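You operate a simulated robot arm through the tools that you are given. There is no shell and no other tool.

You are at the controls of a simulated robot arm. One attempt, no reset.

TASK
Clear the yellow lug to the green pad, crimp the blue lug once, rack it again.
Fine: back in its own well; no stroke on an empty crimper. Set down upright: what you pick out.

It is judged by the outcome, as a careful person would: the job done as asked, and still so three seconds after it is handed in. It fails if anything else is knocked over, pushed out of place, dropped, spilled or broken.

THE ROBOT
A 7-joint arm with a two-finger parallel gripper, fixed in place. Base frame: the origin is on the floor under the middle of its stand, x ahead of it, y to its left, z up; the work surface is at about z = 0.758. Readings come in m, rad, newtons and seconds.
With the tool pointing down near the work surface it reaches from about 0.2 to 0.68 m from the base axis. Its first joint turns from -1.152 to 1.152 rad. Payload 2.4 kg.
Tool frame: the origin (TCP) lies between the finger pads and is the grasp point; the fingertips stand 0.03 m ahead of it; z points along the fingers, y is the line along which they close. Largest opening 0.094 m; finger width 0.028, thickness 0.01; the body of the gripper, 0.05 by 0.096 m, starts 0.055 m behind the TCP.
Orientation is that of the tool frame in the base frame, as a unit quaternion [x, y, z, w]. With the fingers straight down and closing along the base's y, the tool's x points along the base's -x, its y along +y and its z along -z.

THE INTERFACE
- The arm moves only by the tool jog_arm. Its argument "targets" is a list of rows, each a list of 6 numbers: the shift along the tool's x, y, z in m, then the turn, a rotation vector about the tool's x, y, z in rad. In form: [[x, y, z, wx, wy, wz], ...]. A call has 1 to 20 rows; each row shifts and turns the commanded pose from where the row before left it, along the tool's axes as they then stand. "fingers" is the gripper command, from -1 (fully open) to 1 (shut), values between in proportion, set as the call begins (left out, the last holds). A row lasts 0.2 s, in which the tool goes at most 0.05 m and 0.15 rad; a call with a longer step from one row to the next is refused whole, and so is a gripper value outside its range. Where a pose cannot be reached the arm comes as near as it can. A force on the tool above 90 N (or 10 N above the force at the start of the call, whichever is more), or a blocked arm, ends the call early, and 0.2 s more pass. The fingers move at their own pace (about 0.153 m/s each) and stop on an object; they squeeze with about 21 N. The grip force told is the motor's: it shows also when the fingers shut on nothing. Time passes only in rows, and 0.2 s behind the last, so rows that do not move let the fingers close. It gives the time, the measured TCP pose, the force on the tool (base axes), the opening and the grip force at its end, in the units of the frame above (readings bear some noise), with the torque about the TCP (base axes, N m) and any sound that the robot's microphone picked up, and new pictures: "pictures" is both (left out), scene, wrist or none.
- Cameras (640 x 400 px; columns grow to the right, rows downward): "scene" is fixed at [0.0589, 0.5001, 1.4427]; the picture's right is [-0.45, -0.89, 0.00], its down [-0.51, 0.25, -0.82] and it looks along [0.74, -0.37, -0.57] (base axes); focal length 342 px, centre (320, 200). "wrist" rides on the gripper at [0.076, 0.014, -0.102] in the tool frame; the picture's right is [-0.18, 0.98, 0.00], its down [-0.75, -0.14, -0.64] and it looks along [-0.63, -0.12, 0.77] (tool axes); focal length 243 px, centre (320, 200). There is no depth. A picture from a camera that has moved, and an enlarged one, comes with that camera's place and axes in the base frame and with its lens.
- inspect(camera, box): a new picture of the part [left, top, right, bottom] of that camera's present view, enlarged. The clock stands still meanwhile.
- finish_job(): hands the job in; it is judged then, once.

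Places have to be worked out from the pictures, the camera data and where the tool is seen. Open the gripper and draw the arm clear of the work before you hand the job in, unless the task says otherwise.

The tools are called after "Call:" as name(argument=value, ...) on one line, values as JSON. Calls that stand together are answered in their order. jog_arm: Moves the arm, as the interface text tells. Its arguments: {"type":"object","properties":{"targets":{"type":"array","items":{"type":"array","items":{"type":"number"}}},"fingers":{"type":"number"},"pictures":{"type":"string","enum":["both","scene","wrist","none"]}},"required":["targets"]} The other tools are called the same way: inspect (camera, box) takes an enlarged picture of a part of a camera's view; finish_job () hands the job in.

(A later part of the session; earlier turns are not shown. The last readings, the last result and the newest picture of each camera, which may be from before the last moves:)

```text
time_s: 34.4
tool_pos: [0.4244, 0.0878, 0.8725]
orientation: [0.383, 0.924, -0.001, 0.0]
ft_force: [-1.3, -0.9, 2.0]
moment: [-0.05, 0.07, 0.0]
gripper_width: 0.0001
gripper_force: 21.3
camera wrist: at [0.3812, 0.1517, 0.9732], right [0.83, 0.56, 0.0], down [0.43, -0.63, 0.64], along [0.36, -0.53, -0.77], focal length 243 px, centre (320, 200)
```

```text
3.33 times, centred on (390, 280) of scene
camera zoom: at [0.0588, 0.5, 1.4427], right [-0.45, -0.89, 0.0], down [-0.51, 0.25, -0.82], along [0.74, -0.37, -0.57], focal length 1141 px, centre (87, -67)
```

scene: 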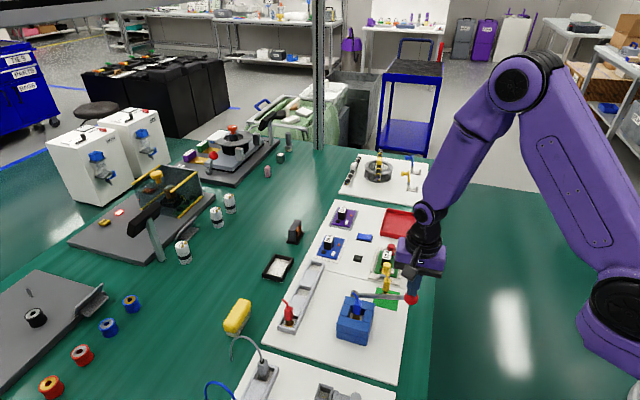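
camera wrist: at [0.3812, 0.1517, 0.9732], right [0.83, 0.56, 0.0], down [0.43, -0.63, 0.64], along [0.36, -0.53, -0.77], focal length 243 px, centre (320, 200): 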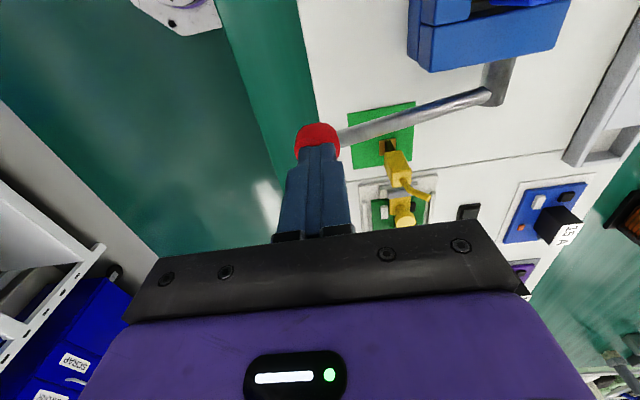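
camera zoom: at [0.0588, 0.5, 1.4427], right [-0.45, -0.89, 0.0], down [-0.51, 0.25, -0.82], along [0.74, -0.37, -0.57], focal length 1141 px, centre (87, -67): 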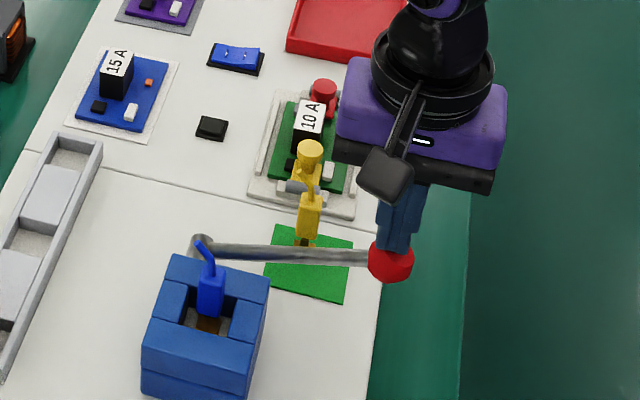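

About halfway down the arc and still light. Continuing in smaller outward steps.

Call:
jog_arm(targets=[[0, -0.0016, 0.005, 0, 0, 0], [0, -0.0014, 0.005, 0, 0, 0], [0, 0, 0, 0, 0, 0]], fingers=1, pictures="both")

Call:
inspect(camera="scene", box=[330, 220, 450, 340])

```text
time_s: 35.2
tool_pos: [0.4226, 0.0859, 0.8615]
orientation: [0.382, 0.924, 0.0, 0.0]
ft_force: [-1.1, -1.4, 2.6]
moment: [-0.03, 0.01, 0.0]
gripper_width: 0.0
gripper_force: 20.6
camera wrist: at [0.3791, 0.1496, 0.963], right [0.83, 0.56, 0.0], down [0.43, -0.63, 0.64], along [0.36, -0.53, -0.77], focal length 243 px, centre (320, 200)
```

scene: 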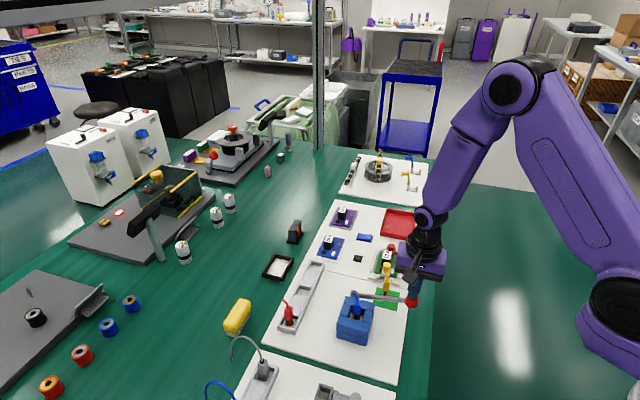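
wrist: 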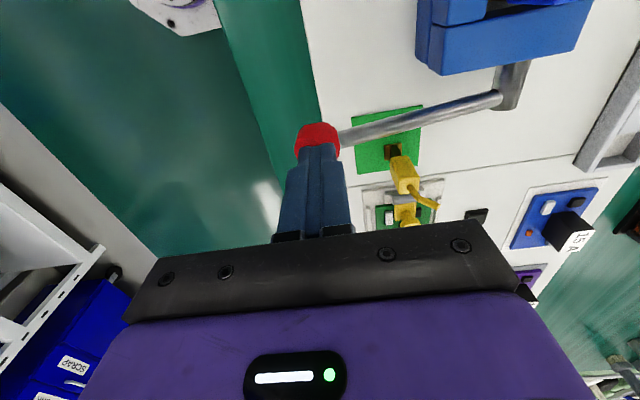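

```text
3.33 times, centred on (390, 280) of scene
camera zoom: at [0.0588, 0.5, 1.4427], right [-0.45, -0.89, 0.0], down [-0.51, 0.25, -0.82], along [0.74, -0.37, -0.57], focal length 1141 px, centre (87, -67)
```

zoom: 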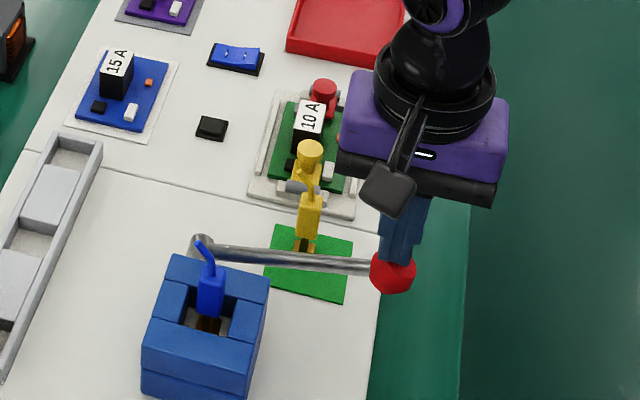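

Continuing the stroke; there is no sound or hard stop yet.

Call:
jog_arm(targets=[[0, -0.0012, 0.005, 0, 0, 0], [0, -0.001, 0.005, 0, 0, 0], [0, 0, 0, 0, 0, 0]], fingers=1, pictures="both")

Call:
inspect(camera="scene", box=[330, 220, 450, 340])

```text
time_s: 36.0
tool_pos: [0.4201, 0.0835, 0.8505]
orientation: [0.383, 0.924, 0.0, 0.001]
ft_force: [-2.4, -3.8, 12.3]
moment: [-0.11, 0.03, -0.02]
gripper_width: 0.0001
gripper_force: 21.2
camera wrist: at [0.3775, 0.1482, 0.9533], right [0.83, 0.56, 0.0], down [0.43, -0.63, 0.64], along [0.36, -0.53, -0.77], focal length 243 px, centre (320, 200)
```

scene: 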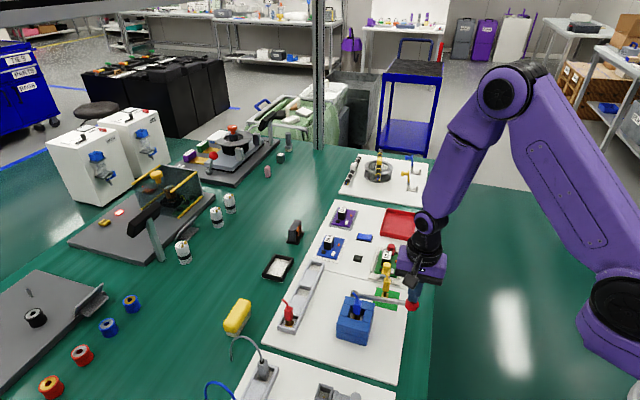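
wrist: 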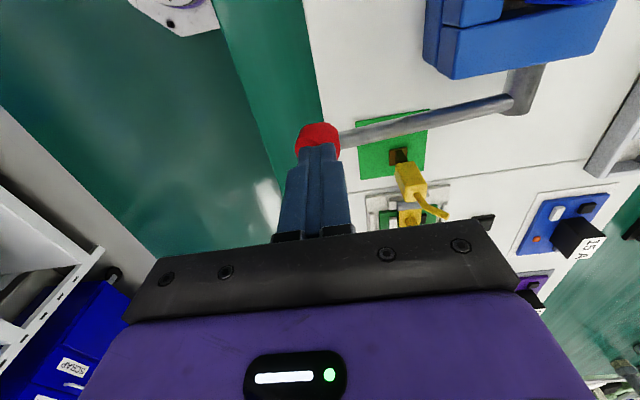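

```text
3.33 times, centred on (390, 280) of scene
camera zoom: at [0.0587, 0.4999, 1.4427], right [-0.45, -0.89, 0.0], down [-0.51, 0.25, -0.82], along [0.74, -0.37, -0.57], focal length 1141 px, centre (87, -67)
```

zoom: 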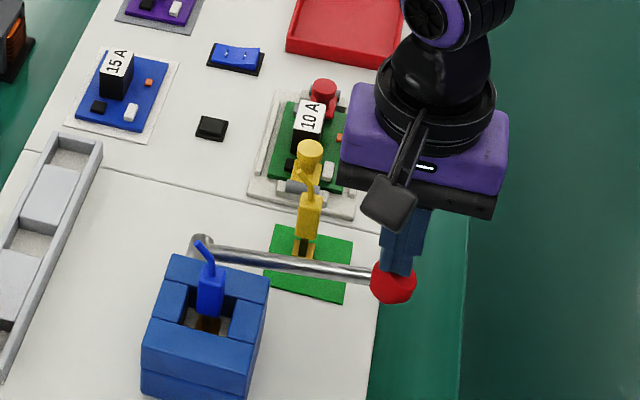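

Resistance has risen to 12 N, so the die seems to be biting. I'll continue in 2 mm steps, watching force and sound.

Call:
jog_arm(targets=[[0, -0.0002, 0.002, 0, 0, 0], [0, -0.0002, 0.002, 0, 0, 0], [0, 0, 0, 0, 0, 0]], fingers=1, pictures="both")

Call:
inspect(camera="scene", box=[330, 220, 450, 340])

```text
time_s: 36.8
tool_pos: [0.42, 0.0837, 0.8484]
orientation: [0.383, 0.924, 0.0, 0.002]
ft_force: [-14.3, -6.0, 72.0]
moment: [0.08, 0.34, -0.3]
gripper_width: 0.0
gripper_force: 20.6
camera wrist: at [0.3769, 0.1478, 0.9507], right [0.83, 0.56, 0.0], down [0.43, -0.63, 0.64], along [0.36, -0.53, -0.77], focal length 243 px, centre (320, 200)
```

scene: 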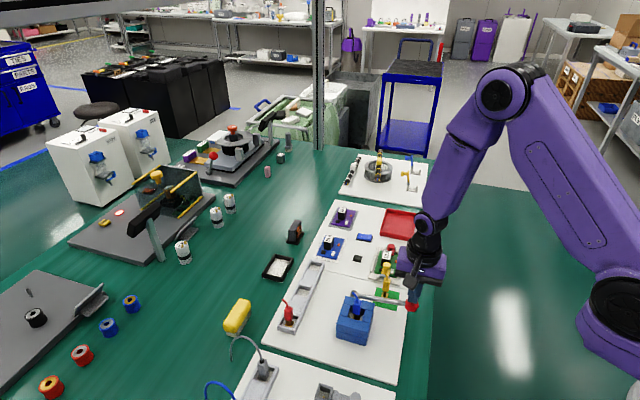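
wrist: 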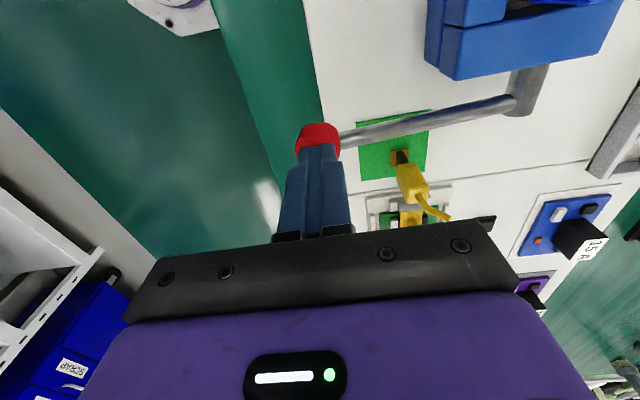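

```text
3.33 times, centred on (390, 280) of scene
camera zoom: at [0.0576, 0.4997, 1.4428], right [-0.45, -0.89, 0.0], down [-0.5, 0.25, -0.82], along [0.74, -0.37, -0.57], focal length 1141 px, centre (87, -67)
```

zoom: 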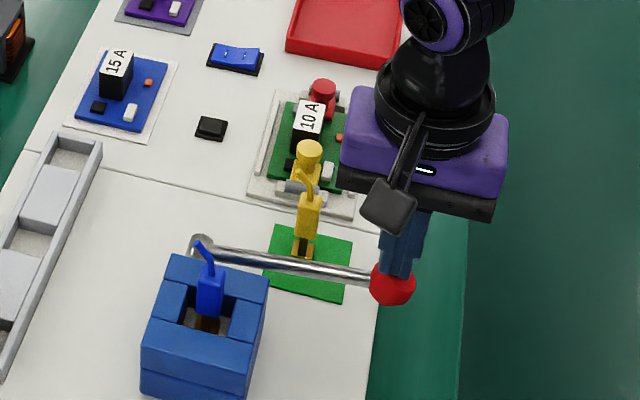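

Force jumped to 72 N with no further lever travel, so this is the hard stop at the bottom of the stroke. I'll ease off 2 mm to relieve the load and inspect the lug in the die.

Call:
jog_arm(targets=[[0, 0, -0.003, 0, 0, 0], [0, 0, 0, 0, 0, 0]], fingers=1, pictures="none")

Call:
inspect(camera="scene", box=[335, 270, 385, 320])

Call:
inspect(camera="wrist", box=[420, 0, 640, 140])

Call:
inspect(camera="scene", box=[330, 240, 430, 340])

```text
time_s: 37.4
tool_pos: [0.4211, 0.0841, 0.85]
orientation: [0.383, 0.924, 0.0, 0.001]
ft_force: [-6.0, -3.9, 35.9]
moment: [0.03, 0.12, -0.09]
gripper_width: 0.0
gripper_force: 21.3
```

```text
8.00 times, centred on (360, 295) of scene
camera zoom: at [0.0583, 0.4999, 1.4428], right [-0.45, -0.89, 0.0], down [-0.51, 0.25, -0.82], along [0.74, -0.37, -0.57], focal length 2739 px, centre (0, -560)
```

zoom: 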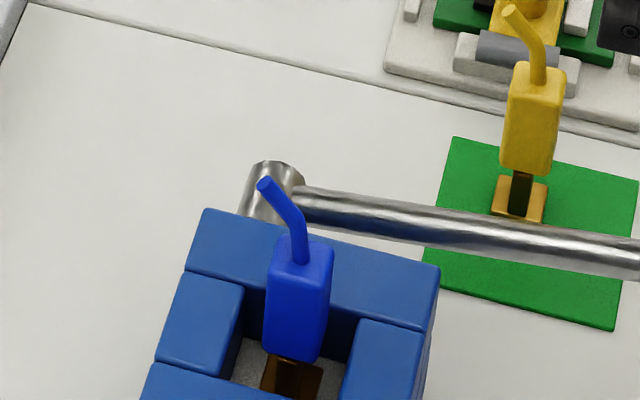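

```text
2.86 times, centred on (530, 70) of wrist
camera zoom: at [0.3771, 0.148, 0.9521], right [0.82, 0.57, 0.0], down [0.43, -0.63, 0.64], along [0.36, -0.53, -0.77], focal length 693 px, centre (-280, 571)
```

zoom: 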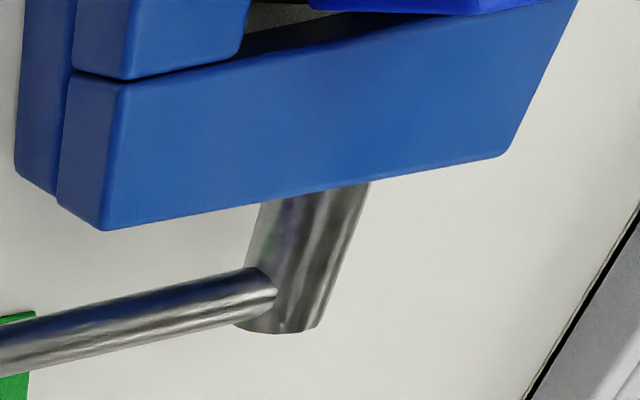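

```text
4.00 times, centred on (380, 290) of scene
camera zoom: at [0.0583, 0.4999, 1.4428], right [-0.45, -0.89, 0.0], down [-0.51, 0.25, -0.82], along [0.74, -0.37, -0.57], focal length 1370 px, centre (80, -160)
```

zoom: 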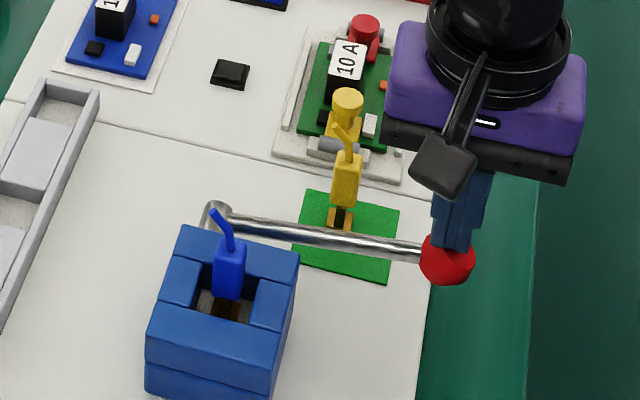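

The blue lug's barrel now shows the dark indented crimp like the yellow one had, so the stroke has taken. I'll back off along the reverse arc in a controlled way, so the lever can return without slamming, and see whether it follows.

Call:
jog_arm(targets=[[0, 0.0004, -0.002, 0, 0, 0], [0, 0.001, -0.005, 0, 0, 0], [0, 0.0012, -0.005, 0, 0, 0], [0, 0.0014, -0.005, 0, 0, 0], [0, 0.0016, -0.005, 0, 0, 0], [0, 0, 0, 0, 0, 0]], fingers=1, pictures="both")

Call:
inspect(camera="scene", box=[330, 220, 450, 340])

```text
time_s: 38.8
tool_pos: [0.4247, 0.0894, 0.8727]
orientation: [0.383, 0.924, 0.001, -0.001]
ft_force: [-1.2, 0.8, 0.4]
moment: [0.03, 0.02, 0.02]
gripper_width: 0.0
gripper_force: 21.1
camera wrist: at [0.3812, 0.1522, 0.9741], right [0.83, 0.56, 0.0], down [0.43, -0.63, 0.64], along [0.36, -0.53, -0.77], focal length 243 px, centre (320, 200)
```

scene: 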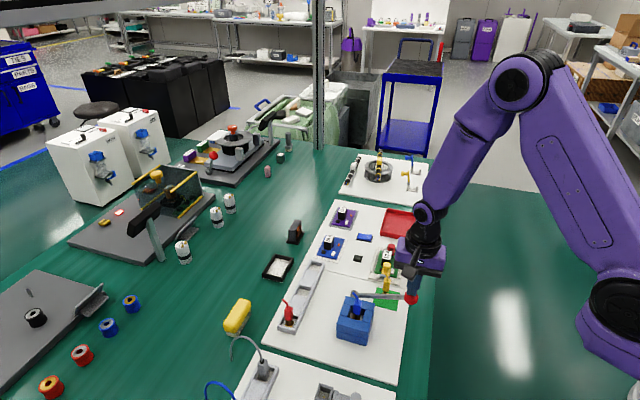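
wrist: 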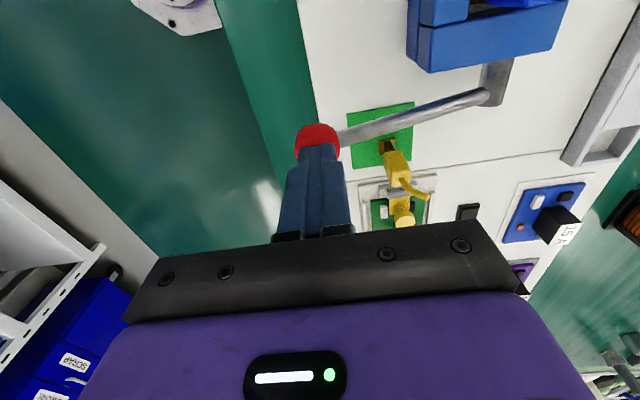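

```text
3.33 times, centred on (390, 280) of scene
camera zoom: at [0.0589, 0.5001, 1.4427], right [-0.45, -0.89, 0.0], down [-0.51, 0.25, -0.82], along [0.74, -0.37, -0.57], focal length 1141 px, centre (87, -67)
```

zoom: 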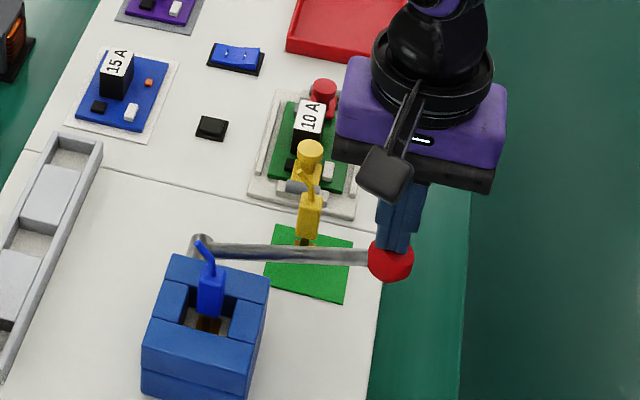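

The lever springs back with the fingertips. I'll continue up the reverse arc to its rest angle, then clear upward.

Call:
jog_arm(targets=[[0, 0.0018, -0.005, 0, 0, 0], [0, 0.002, -0.005, 0, 0, 0], [0, 0.0023, -0.005, 0, 0, 0], [0, 0.0025, -0.005, 0, 0, 0], [0, 0.003, -0.005, 0, 0, 0], [0, 0.0032, -0.005, 0, 0, 0], [0, 0.0033, -0.005, 0, 0, 0], [0, 0.0034, -0.005, 0, 0, 0], [0, 0, -0.01, 0, 0, 0], [0, 0, -0.03, 0, 0, 0], [0, 0, 0, 0, 0, 0]], fingers=1, pictures="both")

Call:
inspect(camera="scene", box=[330, 220, 450, 340])

Call:
inspect(camera="scene", box=[335, 280, 375, 320])

```text
time_s: 41.2
tool_pos: [0.4395, 0.1036, 0.9526]
orientation: [0.383, 0.924, -0.001, 0.0]
ft_force: [0.0, -0.1, -0.6]
moment: [-0.02, -0.06, -0.01]
gripper_width: 0.0001
gripper_force: 21.4
camera wrist: at [0.3965, 0.1676, 1.0539], right [0.83, 0.56, 0.0], down [0.43, -0.63, 0.64], along [0.36, -0.53, -0.77], focal length 243 px, centre (320, 200)
```

scene: 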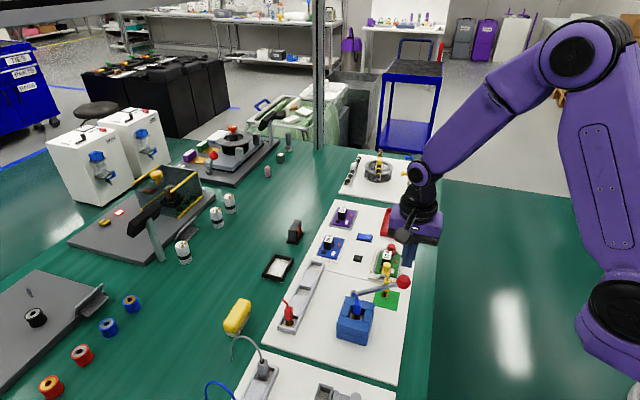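
wrist: 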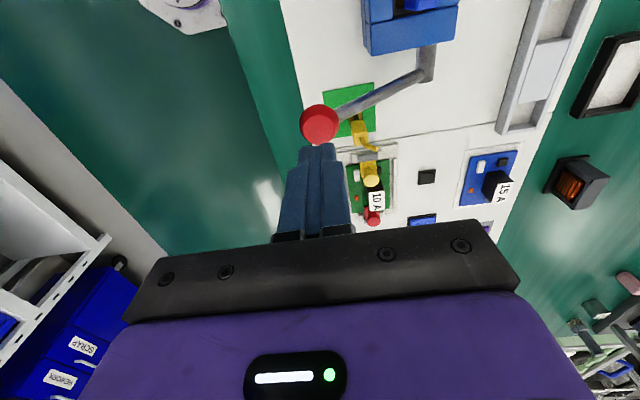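

```text
3.33 times, centred on (390, 280) of scene
camera zoom: at [0.0589, 0.5001, 1.4427], right [-0.45, -0.89, 0.0], down [-0.51, 0.25, -0.82], along [0.74, -0.37, -0.57], focal length 1141 px, centre (87, -67)
```

zoom: 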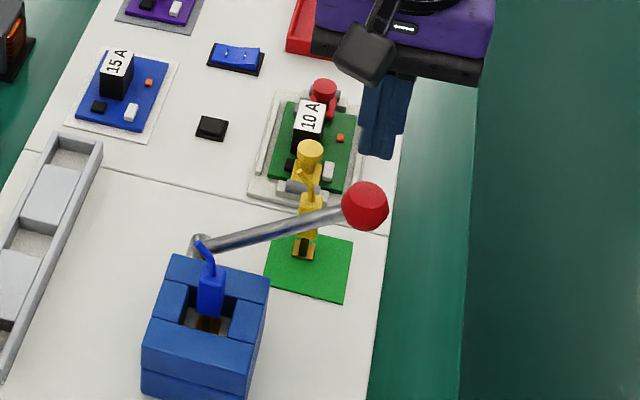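

```text
10.00 times, centred on (355, 300) of scene
camera zoom: at [0.0589, 0.5001, 1.4427], right [-0.45, -0.89, 0.0], down [-0.51, 0.25, -0.82], along [0.74, -0.37, -0.57], focal length 3424 px, centre (-30, -800)
```

zoom: 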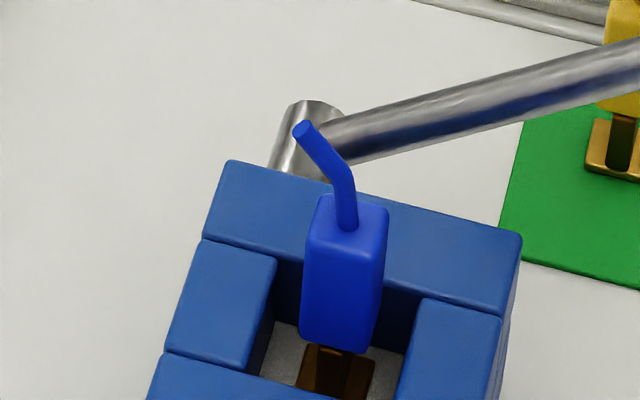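

The lever is back at rest and the lug stands upright and crimped. I'll go back over the crimper, open the fingers, and check alignment before picking the blue lug up.

Call:
jog_arm(targets=[[0.0173, 0.0216, 0, 0, 0, 0], [0.0173, 0.0215, 0, 0, 0, 0], [0.0172, 0.0215, 0, 0, 0, 0], [0.0172, 0.0215, 0, 0, 0, 0], [0, 0, 0, 0, 0, 0], [0, 0, 0, 0, 0, 0]], fingers=-0.2, pictures="wrist")

Call:
inspect(camera="wrist", box=[260, 30, 370, 150])

```text
time_s: 42.6
tool_pos: [0.4525, 0.2123, 0.9522]
orientation: [0.383, 0.924, 0.0, 0.001]
ft_force: [0.3, 0.2, 0.8]
moment: [0.02, 0.0, 0.01]
gripper_width: 0.0564
gripper_force: 0.1
camera wrist: at [0.409, 0.2768, 1.0537], right [0.83, 0.56, 0.0], down [0.43, -0.63, 0.64], along [0.36, -0.53, -0.77], focal length 243 px, centre (320, 200)
```

wrist: 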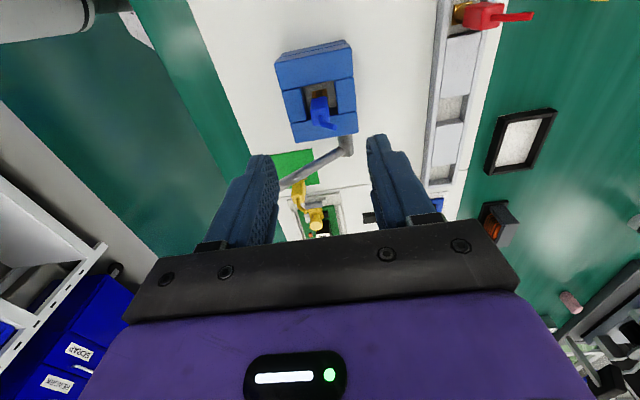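

```text
3.33 times, centred on (315, 90) of wrist
camera zoom: at [0.409, 0.2768, 1.0537], right [0.83, 0.56, 0.0], down [0.43, -0.63, 0.64], along [0.36, -0.53, -0.77], focal length 809 px, centre (337, 567)
```

zoom: 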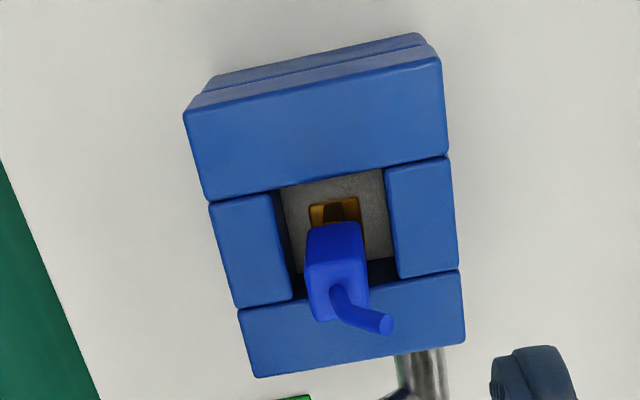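

The blue lug is where I left it, within a millimetre of the TCP axis, and its barrel shows the crimp dent. I'll descend to the same release height and check.

Call:
jog_arm(targets=[[0, 0, 0.03, 0, 0, 0], [0, 0, 0.03, 0, 0, 0], [0, 0, 0.025, 0, 0, 0], [0, 0, 0.014, 0, 0, 0], [0, 0, 0, 0, 0, 0]], fingers=-0.2, pictures="wrist")

Call:
inspect(camera="wrist", box=[230, 50, 430, 250])

```text
time_s: 43.8
tool_pos: [0.4529, 0.2119, 0.8549]
orientation: [0.383, 0.924, 0.0, 0.001]
ft_force: [-0.4, 0.0, 0.3]
moment: [0.01, -0.01, -0.01]
gripper_width: 0.0564
gripper_force: 0.0
camera wrist: at [0.4093, 0.2763, 0.9548], right [0.83, 0.56, 0.0], down [0.43, -0.63, 0.64], along [0.36, -0.53, -0.77], focal length 243 px, centre (320, 200)
```

wrist: 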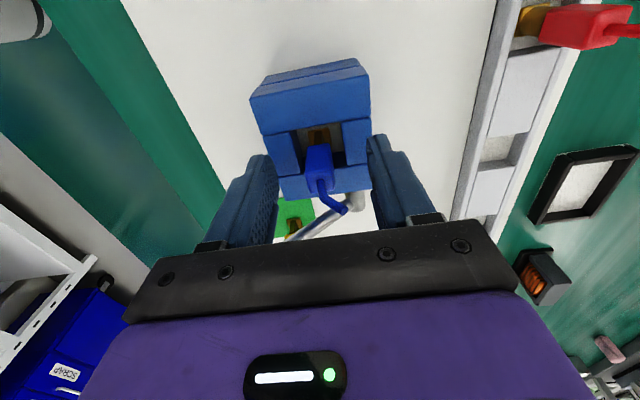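

```text
2.00 times, centred on (330, 150) of wrist
camera zoom: at [0.4093, 0.2763, 0.9548], right [0.83, 0.56, 0.0], down [0.43, -0.63, 0.64], along [0.36, -0.53, -0.77], focal length 485 px, centre (300, 300)
```

zoom: 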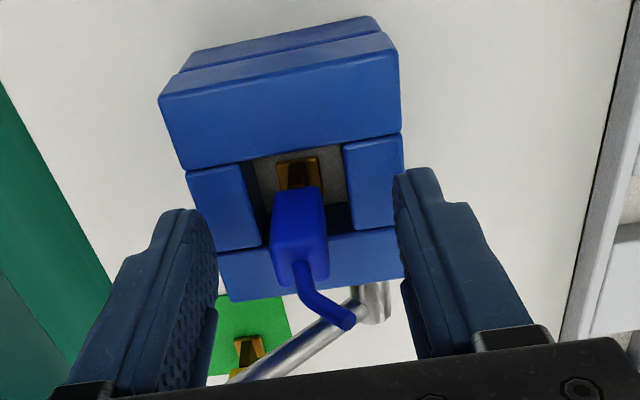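

The view matches the earlier release geometry and the crimp dent is visible in the barrel. I'll close on the blue lug and lift it out.

Call:
jog_arm(targets=[[0, 0, 0, 0, 0, 0], [0, 0, 0, 0, 0, 0], [0, 0, 0, 0, 0, 0]], fingers=1, pictures="none")

Call:
jog_arm(targets=[[0, 0, -0.01, 0, 0, 0], [0, 0, -0.015, 0, 0, 0], [0, 0, -0.02, 0, 0, 0], [0, 0, -0.02, 0, 0, 0], [0, 0, -0.02, 0, 0, 0], [0, 0, 0, 0, 0, 0]], fingers=1, pictures="both")

Call:
inspect(camera="wrist", box=[230, 50, 430, 250])

Call:
inspect(camera="scene", box=[310, 230, 410, 340])

```text
time_s: 44.6
tool_pos: [0.4521, 0.2129, 0.8531]
orientation: [0.382, 0.924, 0.0, 0.0]
ft_force: [0.0, -0.6, 0.5]
moment: [0.01, -0.02, 0.0]
gripper_width: 0.0148
gripper_force: 21.3
```

```text
time_s: 46.0
tool_pos: [0.4515, 0.2124, 0.9384]
orientation: [0.382, 0.924, 0.0, 0.0]
ft_force: [-0.8, -0.1, -0.3]
moment: [0.01, 0.04, -0.01]
gripper_width: 0.0145
gripper_force: 21.2
camera wrist: at [0.4086, 0.2766, 1.0399], right [0.83, 0.56, 0.0], down [0.43, -0.63, 0.64], along [0.36, -0.53, -0.77], focal length 243 px, centre (320, 200)
```

scene: 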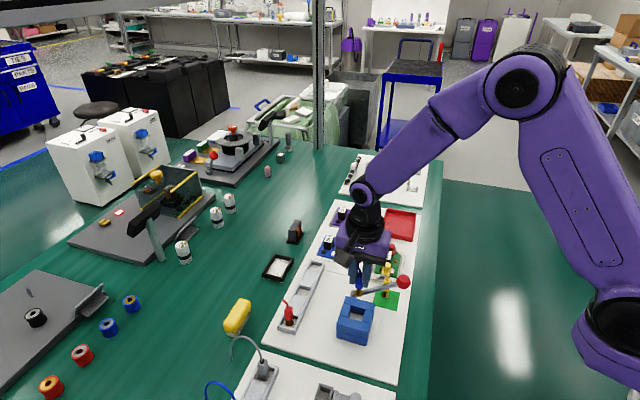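
wrist: 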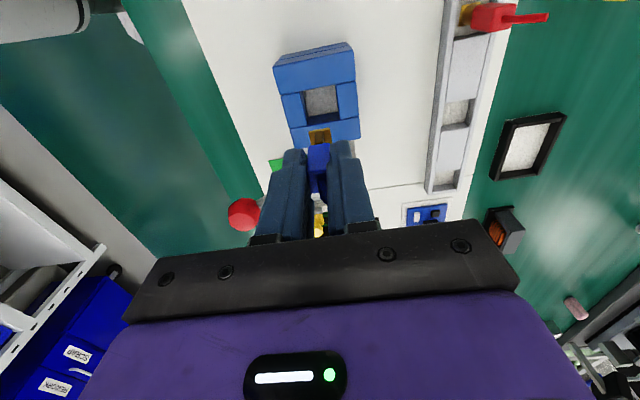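

```text
2.00 times, centred on (330, 150) of wrist
camera zoom: at [0.4086, 0.2766, 1.0399], right [0.83, 0.56, 0.0], down [0.43, -0.63, 0.64], along [0.36, -0.53, -0.77], focal length 485 px, centre (300, 300)
```

zoom: 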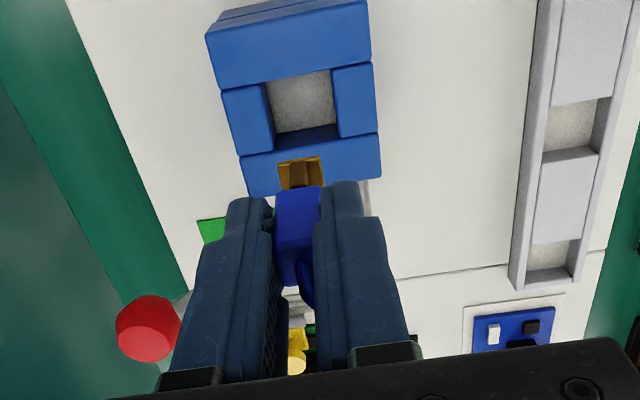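

```text
3.64 times, centred on (360, 285) of scene
camera zoom: at [0.0589, 0.5001, 1.4427], right [-0.45, -0.89, 0.0], down [-0.51, 0.25, -0.82], along [0.74, -0.37, -0.57], focal length 1245 px, centre (174, -109)
```

zoom: 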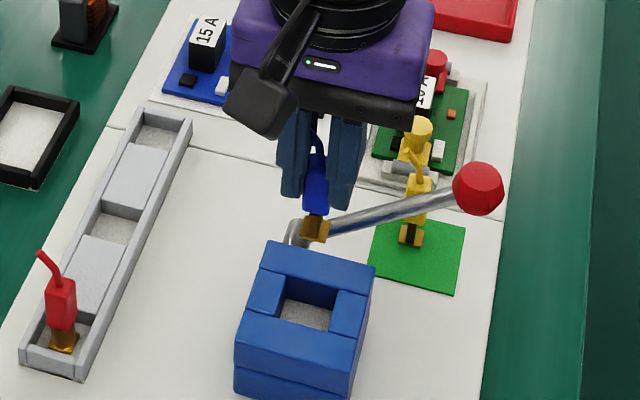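

The blue lug is crimped, upright, and held securely. I'll carry it back over its own middle well in the rack.

Call:
jog_arm(targets=[[-0.0092, 0.02908, 0, 0, 0, 0], [-0.0092, 0.02908, 0, 0, 0, 0], [-0.0092, 0.02908, 0, 0, 0, 0], [-0.0092, 0.02908, 0, 0, 0, 0], [-0.0092, 0.02908, 0, 0, 0, 0], [0, 0, 0, 0, 0, 0], [0, 0, 0.03, 0, 0, 0], [0, 0, 0.03, 0, 0, 0], [0, 0, 0, 0, 0, 0]], fingers=1, pictures="both")

Call:
inspect(camera="wrist", box=[230, 30, 430, 230])

Call:
inspect(camera="scene", box=[260, 230, 350, 320])

```text
time_s: 48.0
tool_pos: [0.5881, 0.2825, 0.8774]
orientation: [0.383, 0.924, 0.0, 0.0]
ft_force: [0.1, 0.1, 0.0]
moment: [-0.01, 0.0, -0.02]
gripper_width: 0.0148
gripper_force: 21.1
camera wrist: at [0.5438, 0.3466, 0.9795], right [0.83, 0.56, 0.0], down [0.43, -0.63, 0.64], along [0.36, -0.53, -0.77], focal length 243 px, centre (320, 200)
```

scene: 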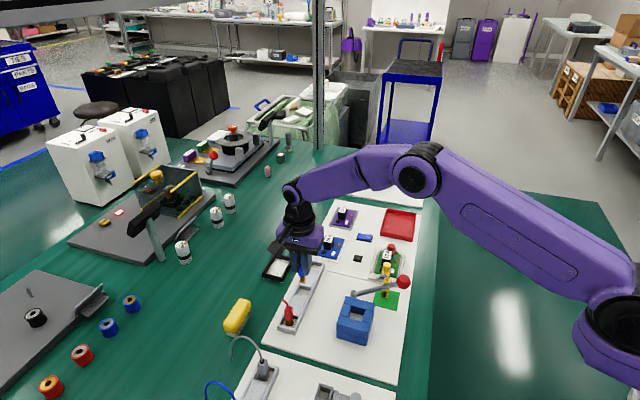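
wrist: 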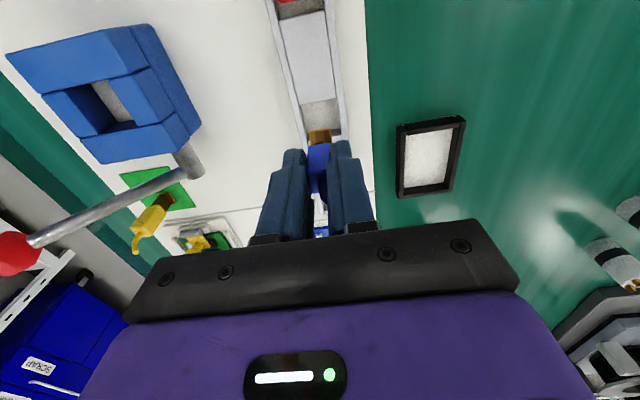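

```text
2.00 times, centred on (330, 130) of wrist
camera zoom: at [0.5438, 0.3466, 0.9795], right [0.83, 0.56, 0.0], down [0.43, -0.63, 0.64], along [0.36, -0.53, -0.77], focal length 485 px, centre (300, 340)
```

zoom: 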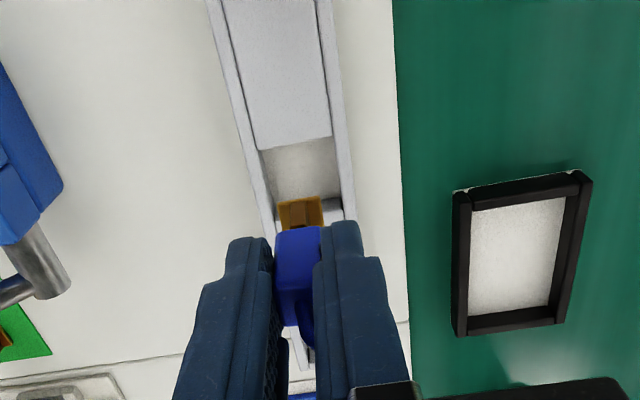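

```text
4.44 times, centred on (305, 275) of scene
camera zoom: at [0.0589, 0.5001, 1.4427], right [-0.45, -0.89, 0.0], down [-0.51, 0.25, -0.82], along [0.74, -0.37, -0.57], focal length 1522 px, centre (387, -133)
```

zoom: 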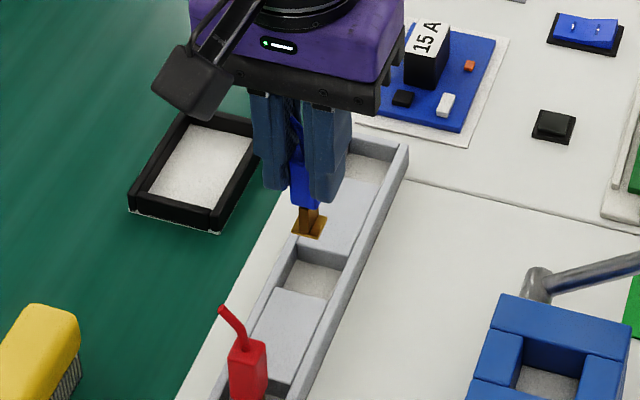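

The lug is directly above its well, at the same pose it was picked from. I'll lower in steps to a few millimetres above the expected seat.

Call:
jog_arm(targets=[[0, 0, 0.012, 0, 0, 0], [0, 0, 0.012, 0, 0, 0], [0, 0, 0.01, 0, 0, 0], [0, 0, 0.008, 0, 0, 0], [0, 0, 0, 0, 0, 0]], fingers=1, pictures="both")

Call:
inspect(camera="wrist", box=[230, 50, 430, 250])

Call:
inspect(camera="scene", box=[270, 250, 340, 320])

```text
time_s: 49.2
tool_pos: [0.5867, 0.283, 0.8372]
orientation: [0.383, 0.924, 0.0, 0.001]
ft_force: [-0.9, -0.2, -0.9]
moment: [0.02, -0.03, -0.01]
gripper_width: 0.0149
gripper_force: 20.8
camera wrist: at [0.544, 0.3471, 0.938], right [0.83, 0.56, 0.0], down [0.43, -0.63, 0.64], along [0.36, -0.53, -0.77], focal length 243 px, centre (320, 200)
```

scene: 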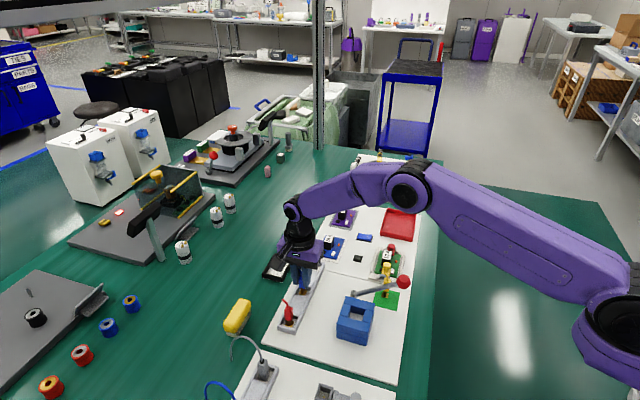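
wrist: 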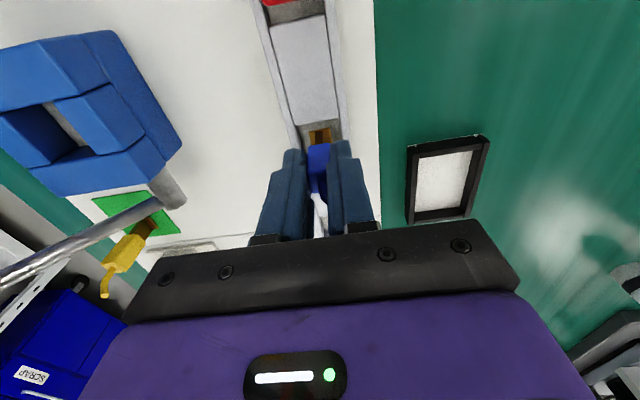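

```text
2.00 times, centred on (330, 150) of wrist
camera zoom: at [0.544, 0.3471, 0.938], right [0.83, 0.56, 0.0], down [0.43, -0.63, 0.64], along [0.36, -0.53, -0.77], focal length 485 px, centre (300, 300)
```

zoom: 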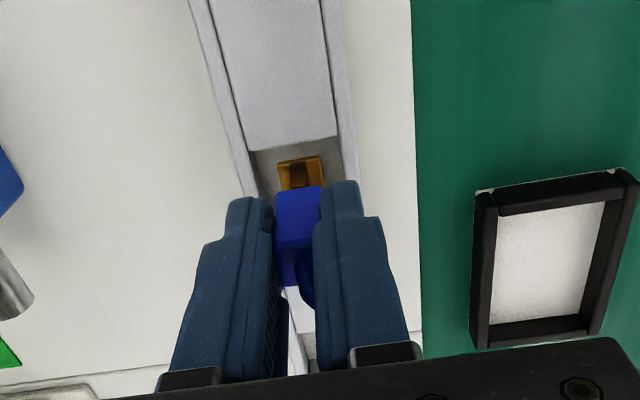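

```text
5.71 times, centred on (305, 285) of scene
camera zoom: at [0.0589, 0.5001, 1.4427], right [-0.45, -0.89, 0.0], down [-0.51, 0.25, -0.82], along [0.74, -0.37, -0.57], focal length 1957 px, centre (406, -286)
```

zoom: 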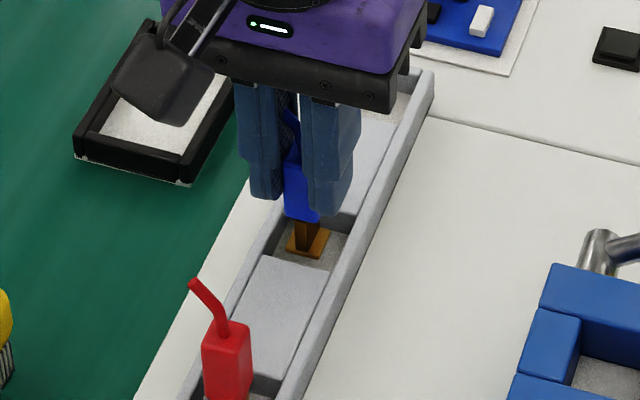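

The base is inside the well with no contact, about 8 mm above the pick height. I'll creep down to the floor.

Call:
jog_arm(targets=[[0, 0, 0.003, 0, 0, 0], [0, 0, 0.002, 0, 0, 0], [0, 0, 0.001, 0, 0, 0], [0, 0, 0, 0, 0, 0]], fingers=1, pictures="none")

```text
time_s: 50.2
tool_pos: [0.5867, 0.284, 0.8316]
orientation: [0.383, 0.924, 0.0, 0.0]
ft_force: [-0.3, 0.5, 0.1]
moment: [-0.01, -0.02, 0.03]
gripper_width: 0.0149
gripper_force: 21.1
```

No contact yet at z≈0.831, so I'll go down 1 mm at a time.

Call:
jog_arm(targets=[[0, 0, 0.001, 0, 0, 0], [0, 0, 0, 0, 0, 0]], fingers=1, pictures="none")

```text
time_s: 50.8
tool_pos: [0.5875, 0.2835, 0.8294]
orientation: [0.383, 0.924, 0.0, 0.0]
ft_force: [0.3, -0.4, -0.1]
moment: [0.0, -0.01, 0.02]
gripper_width: 0.0148
gripper_force: 20.8
```

Still free, one more 1 mm step.

Call:
jog_arm(targets=[[0, 0, 0.001, 0, 0, 0], [0, 0, 0, 0, 0, 0]], fingers=1, pictures="both")

Call:
inspect(camera="scene", box=[270, 250, 340, 320])

Call:
inspect(camera="wrist", box=[280, 80, 380, 180])

```text
time_s: 51.4
tool_pos: [0.5877, 0.2829, 0.8269]
orientation: [0.383, 0.924, 0.001, 0.0]
ft_force: [-0.7, -0.1, 0.0]
moment: [0.0, -0.02, 0.02]
gripper_width: 0.0144
gripper_force: 21.3
camera wrist: at [0.5441, 0.3473, 0.9299], right [0.83, 0.56, 0.0], down [0.43, -0.63, 0.64], along [0.36, -0.53, -0.77], focal length 243 px, centre (320, 200)
```

scene: 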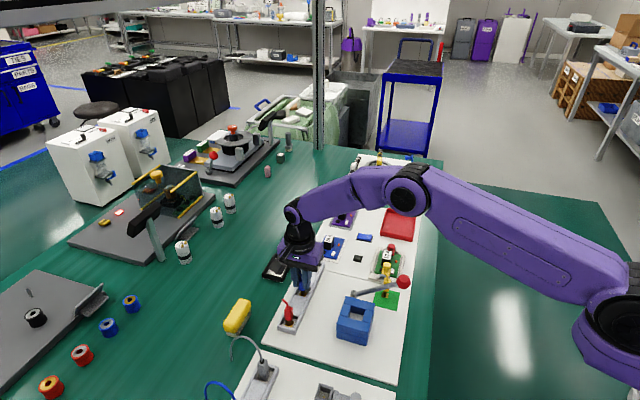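
wrist: 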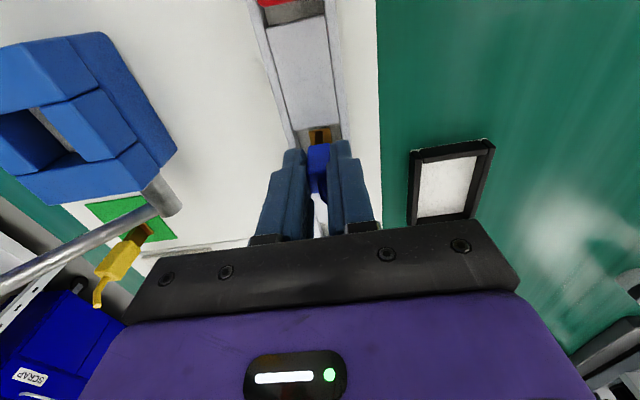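

```text
5.71 times, centred on (305, 285) of scene
camera zoom: at [0.0589, 0.5001, 1.4427], right [-0.45, -0.89, 0.0], down [-0.51, 0.25, -0.82], along [0.74, -0.37, -0.57], focal length 1957 px, centre (406, -286)
```

zoom: 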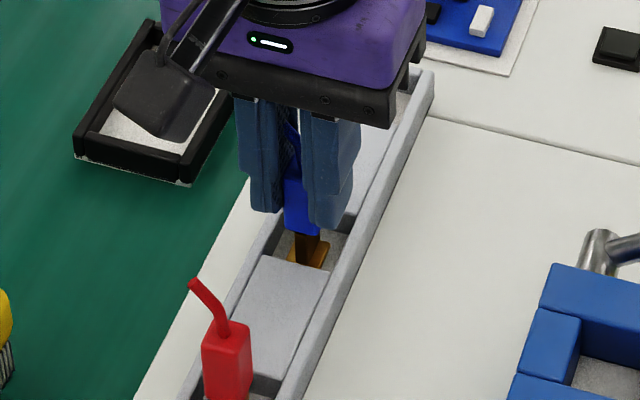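

```text
4.00 times, centred on (330, 130) of wrist
camera zoom: at [0.5441, 0.3473, 0.9299], right [0.83, 0.56, 0.0], down [0.43, -0.63, 0.64], along [0.36, -0.53, -0.77], focal length 970 px, centre (280, 480)
```

zoom: 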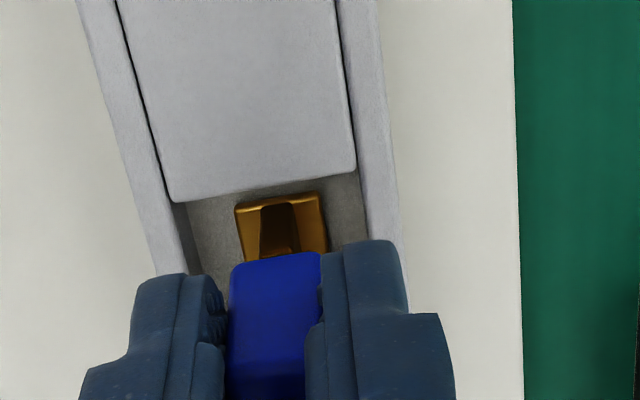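

I'm at pick height with still no load, so I'll lower another half millimetre at a time until the floor is felt.

Call:
jog_arm(targets=[[0, 0, 0.0005, 0, 0, 0], [0, 0, 0.0005, 0, 0, 0], [0, 0, 0, 0, 0, 0]], fingers=1, pictures="none")

```text
time_s: 52.2
tool_pos: [0.5885, 0.2839, 0.8276]
orientation: [0.383, 0.924, 0.0, 0.001]
ft_force: [-0.7, 0.0, 1.6]
moment: [0.03, 0.04, 0.0]
gripper_width: 0.0146
gripper_force: 21.0
```

A slight rise to 1.6 N may be the first contact. I'll take one more half-millimetre step to confirm.

Call:
jog_arm(targets=[[0, 0, 0.0005, 0, 0, 0], [0, 0, 0, 0, 0, 0]], fingers=1, pictures="none")

```text
time_s: 52.8
tool_pos: [0.5879, 0.2846, 0.8268]
orientation: [0.383, 0.924, 0.001, 0.0]
ft_force: [-1.7, 0.4, 5.4]
moment: [0.0, 0.07, 0.01]
gripper_width: 0.015
gripper_force: 20.6
```

Contact is confirmed at 5.4 N, so the lug is on its well's floor. I'll open the fingers moderately and check it stands.

Call:
jog_arm(targets=[[0, 0, 0, 0, 0, 0], [0, 0, 0, 0, 0, 0], [0, 0, 0, 0, 0, 0]], fingers=0.25, pictures="both")

Call:
inspect(camera="wrist", box=[230, 50, 430, 250])

Call:
inspect(camera="scene", box=[270, 250, 340, 320])

```text
time_s: 53.6
tool_pos: [0.5895, 0.2835, 0.8261]
orientation: [0.383, 0.924, 0.0, 0.001]
ft_force: [-0.1, 0.3, -0.9]
moment: [-0.03, 0.01, -0.01]
gripper_width: 0.0352
gripper_force: 0.1
camera wrist: at [0.544, 0.3472, 0.9283], right [0.83, 0.56, 0.0], down [0.43, -0.63, 0.64], along [0.36, -0.53, -0.77], focal length 243 px, centre (320, 200)
```

scene: 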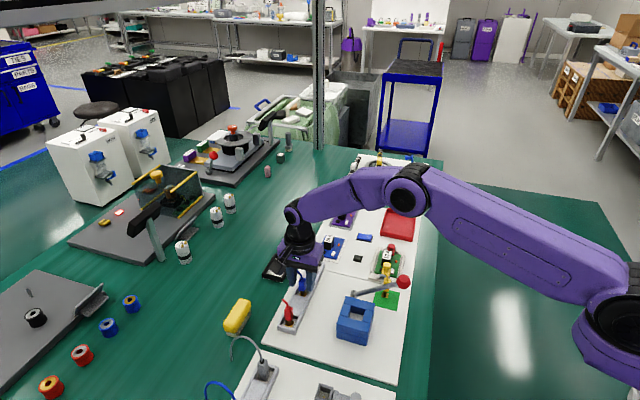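
wrist: 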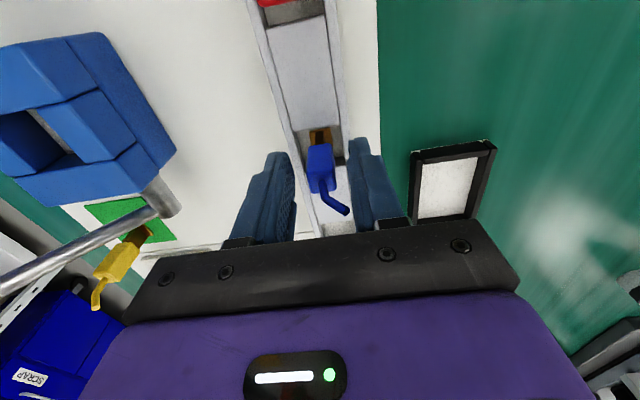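

```text
2.00 times, centred on (330, 150) of wrist
camera zoom: at [0.544, 0.3472, 0.9283], right [0.83, 0.56, 0.0], down [0.43, -0.63, 0.64], along [0.36, -0.53, -0.77], focal length 485 px, centre (300, 300)
```

zoom: 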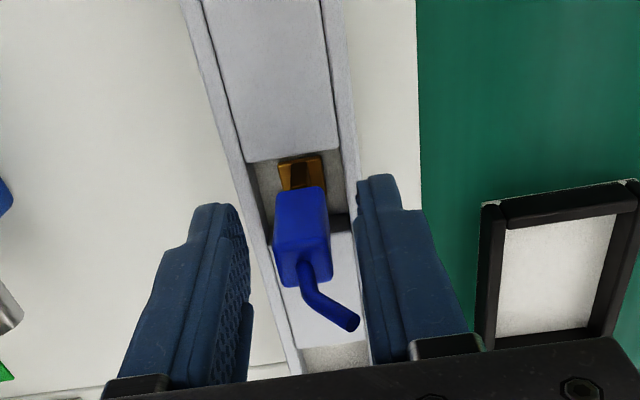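

```text
5.71 times, centred on (305, 285) of scene
camera zoom: at [0.0589, 0.5001, 1.4427], right [-0.45, -0.89, 0.0], down [-0.51, 0.25, -0.82], along [0.74, -0.37, -0.57], focal length 1957 px, centre (406, -286)
```

zoom: 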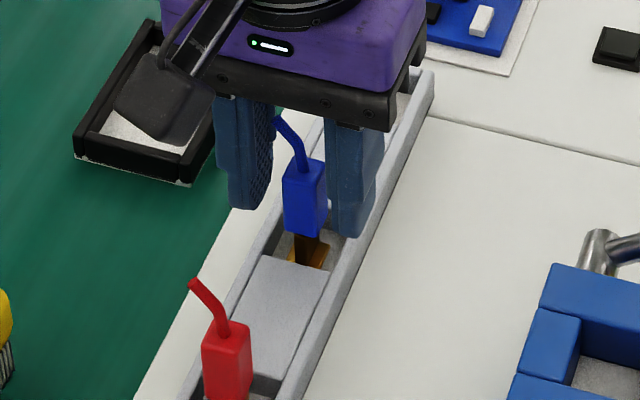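

Blue stands upright in its own well. I'll open a bit wider, rise straight up, and then draw the arm clear.

Call:
jog_arm(targets=[[0, 0, 0, 0, 0, 0], [0, 0, -0.01, 0, 0, 0], [0, 0, -0.015, 0, 0, 0], [0, 0, -0.025, 0, 0, 0], [0, 0, -0.04, 0, 0, 0], [0, 0, -0.04, 0, 0, 0], [0, 0, -0.04, 0, 0, 0], [0, 0, 0, 0, 0, 0]], fingers=0, pictures="both")

Call:
inspect(camera="scene", box=[250, 220, 430, 350])

Call:
inspect(camera="wrist", box=[240, 0, 400, 160])

```text
time_s: 55.4
tool_pos: [0.5877, 0.2817, 0.9968]
orientation: [0.382, 0.924, 0.0, -0.001]
ft_force: [0.5, -0.4, -0.1]
moment: [0.01, -0.01, -0.01]
gripper_width: 0.0471
gripper_force: 0.2
camera wrist: at [0.5447, 0.3457, 1.0992], right [0.83, 0.56, 0.0], down [0.43, -0.63, 0.64], along [0.36, -0.53, -0.77], focal length 243 px, centre (320, 200)
```

scene: 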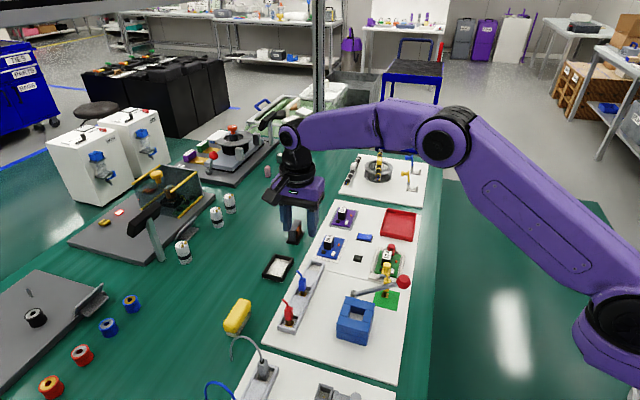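
wrist: 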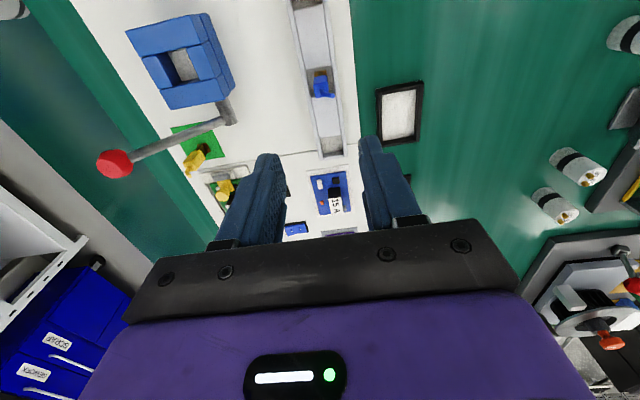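

```text
3.08 times, centred on (340, 285) of scene
camera zoom: at [0.0589, 0.5001, 1.4427], right [-0.45, -0.89, 0.0], down [-0.51, 0.25, -0.82], along [0.74, -0.37, -0.57], focal length 1054 px, centre (258, -62)
```

zoom: 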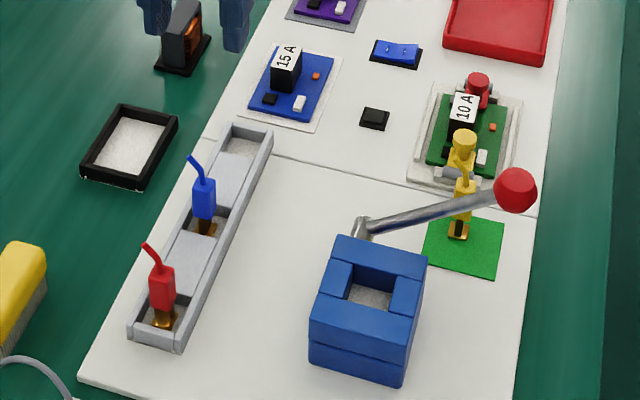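

```text
2.50 times, centred on (320, 80) of wrist
camera zoom: at [0.5447, 0.3457, 1.0992], right [0.83, 0.56, 0.0], down [0.43, -0.63, 0.64], along [0.36, -0.53, -0.77], focal length 606 px, centre (320, 500)
```

zoom: 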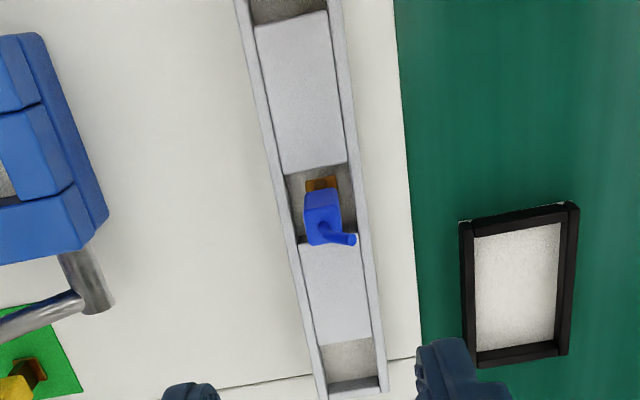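

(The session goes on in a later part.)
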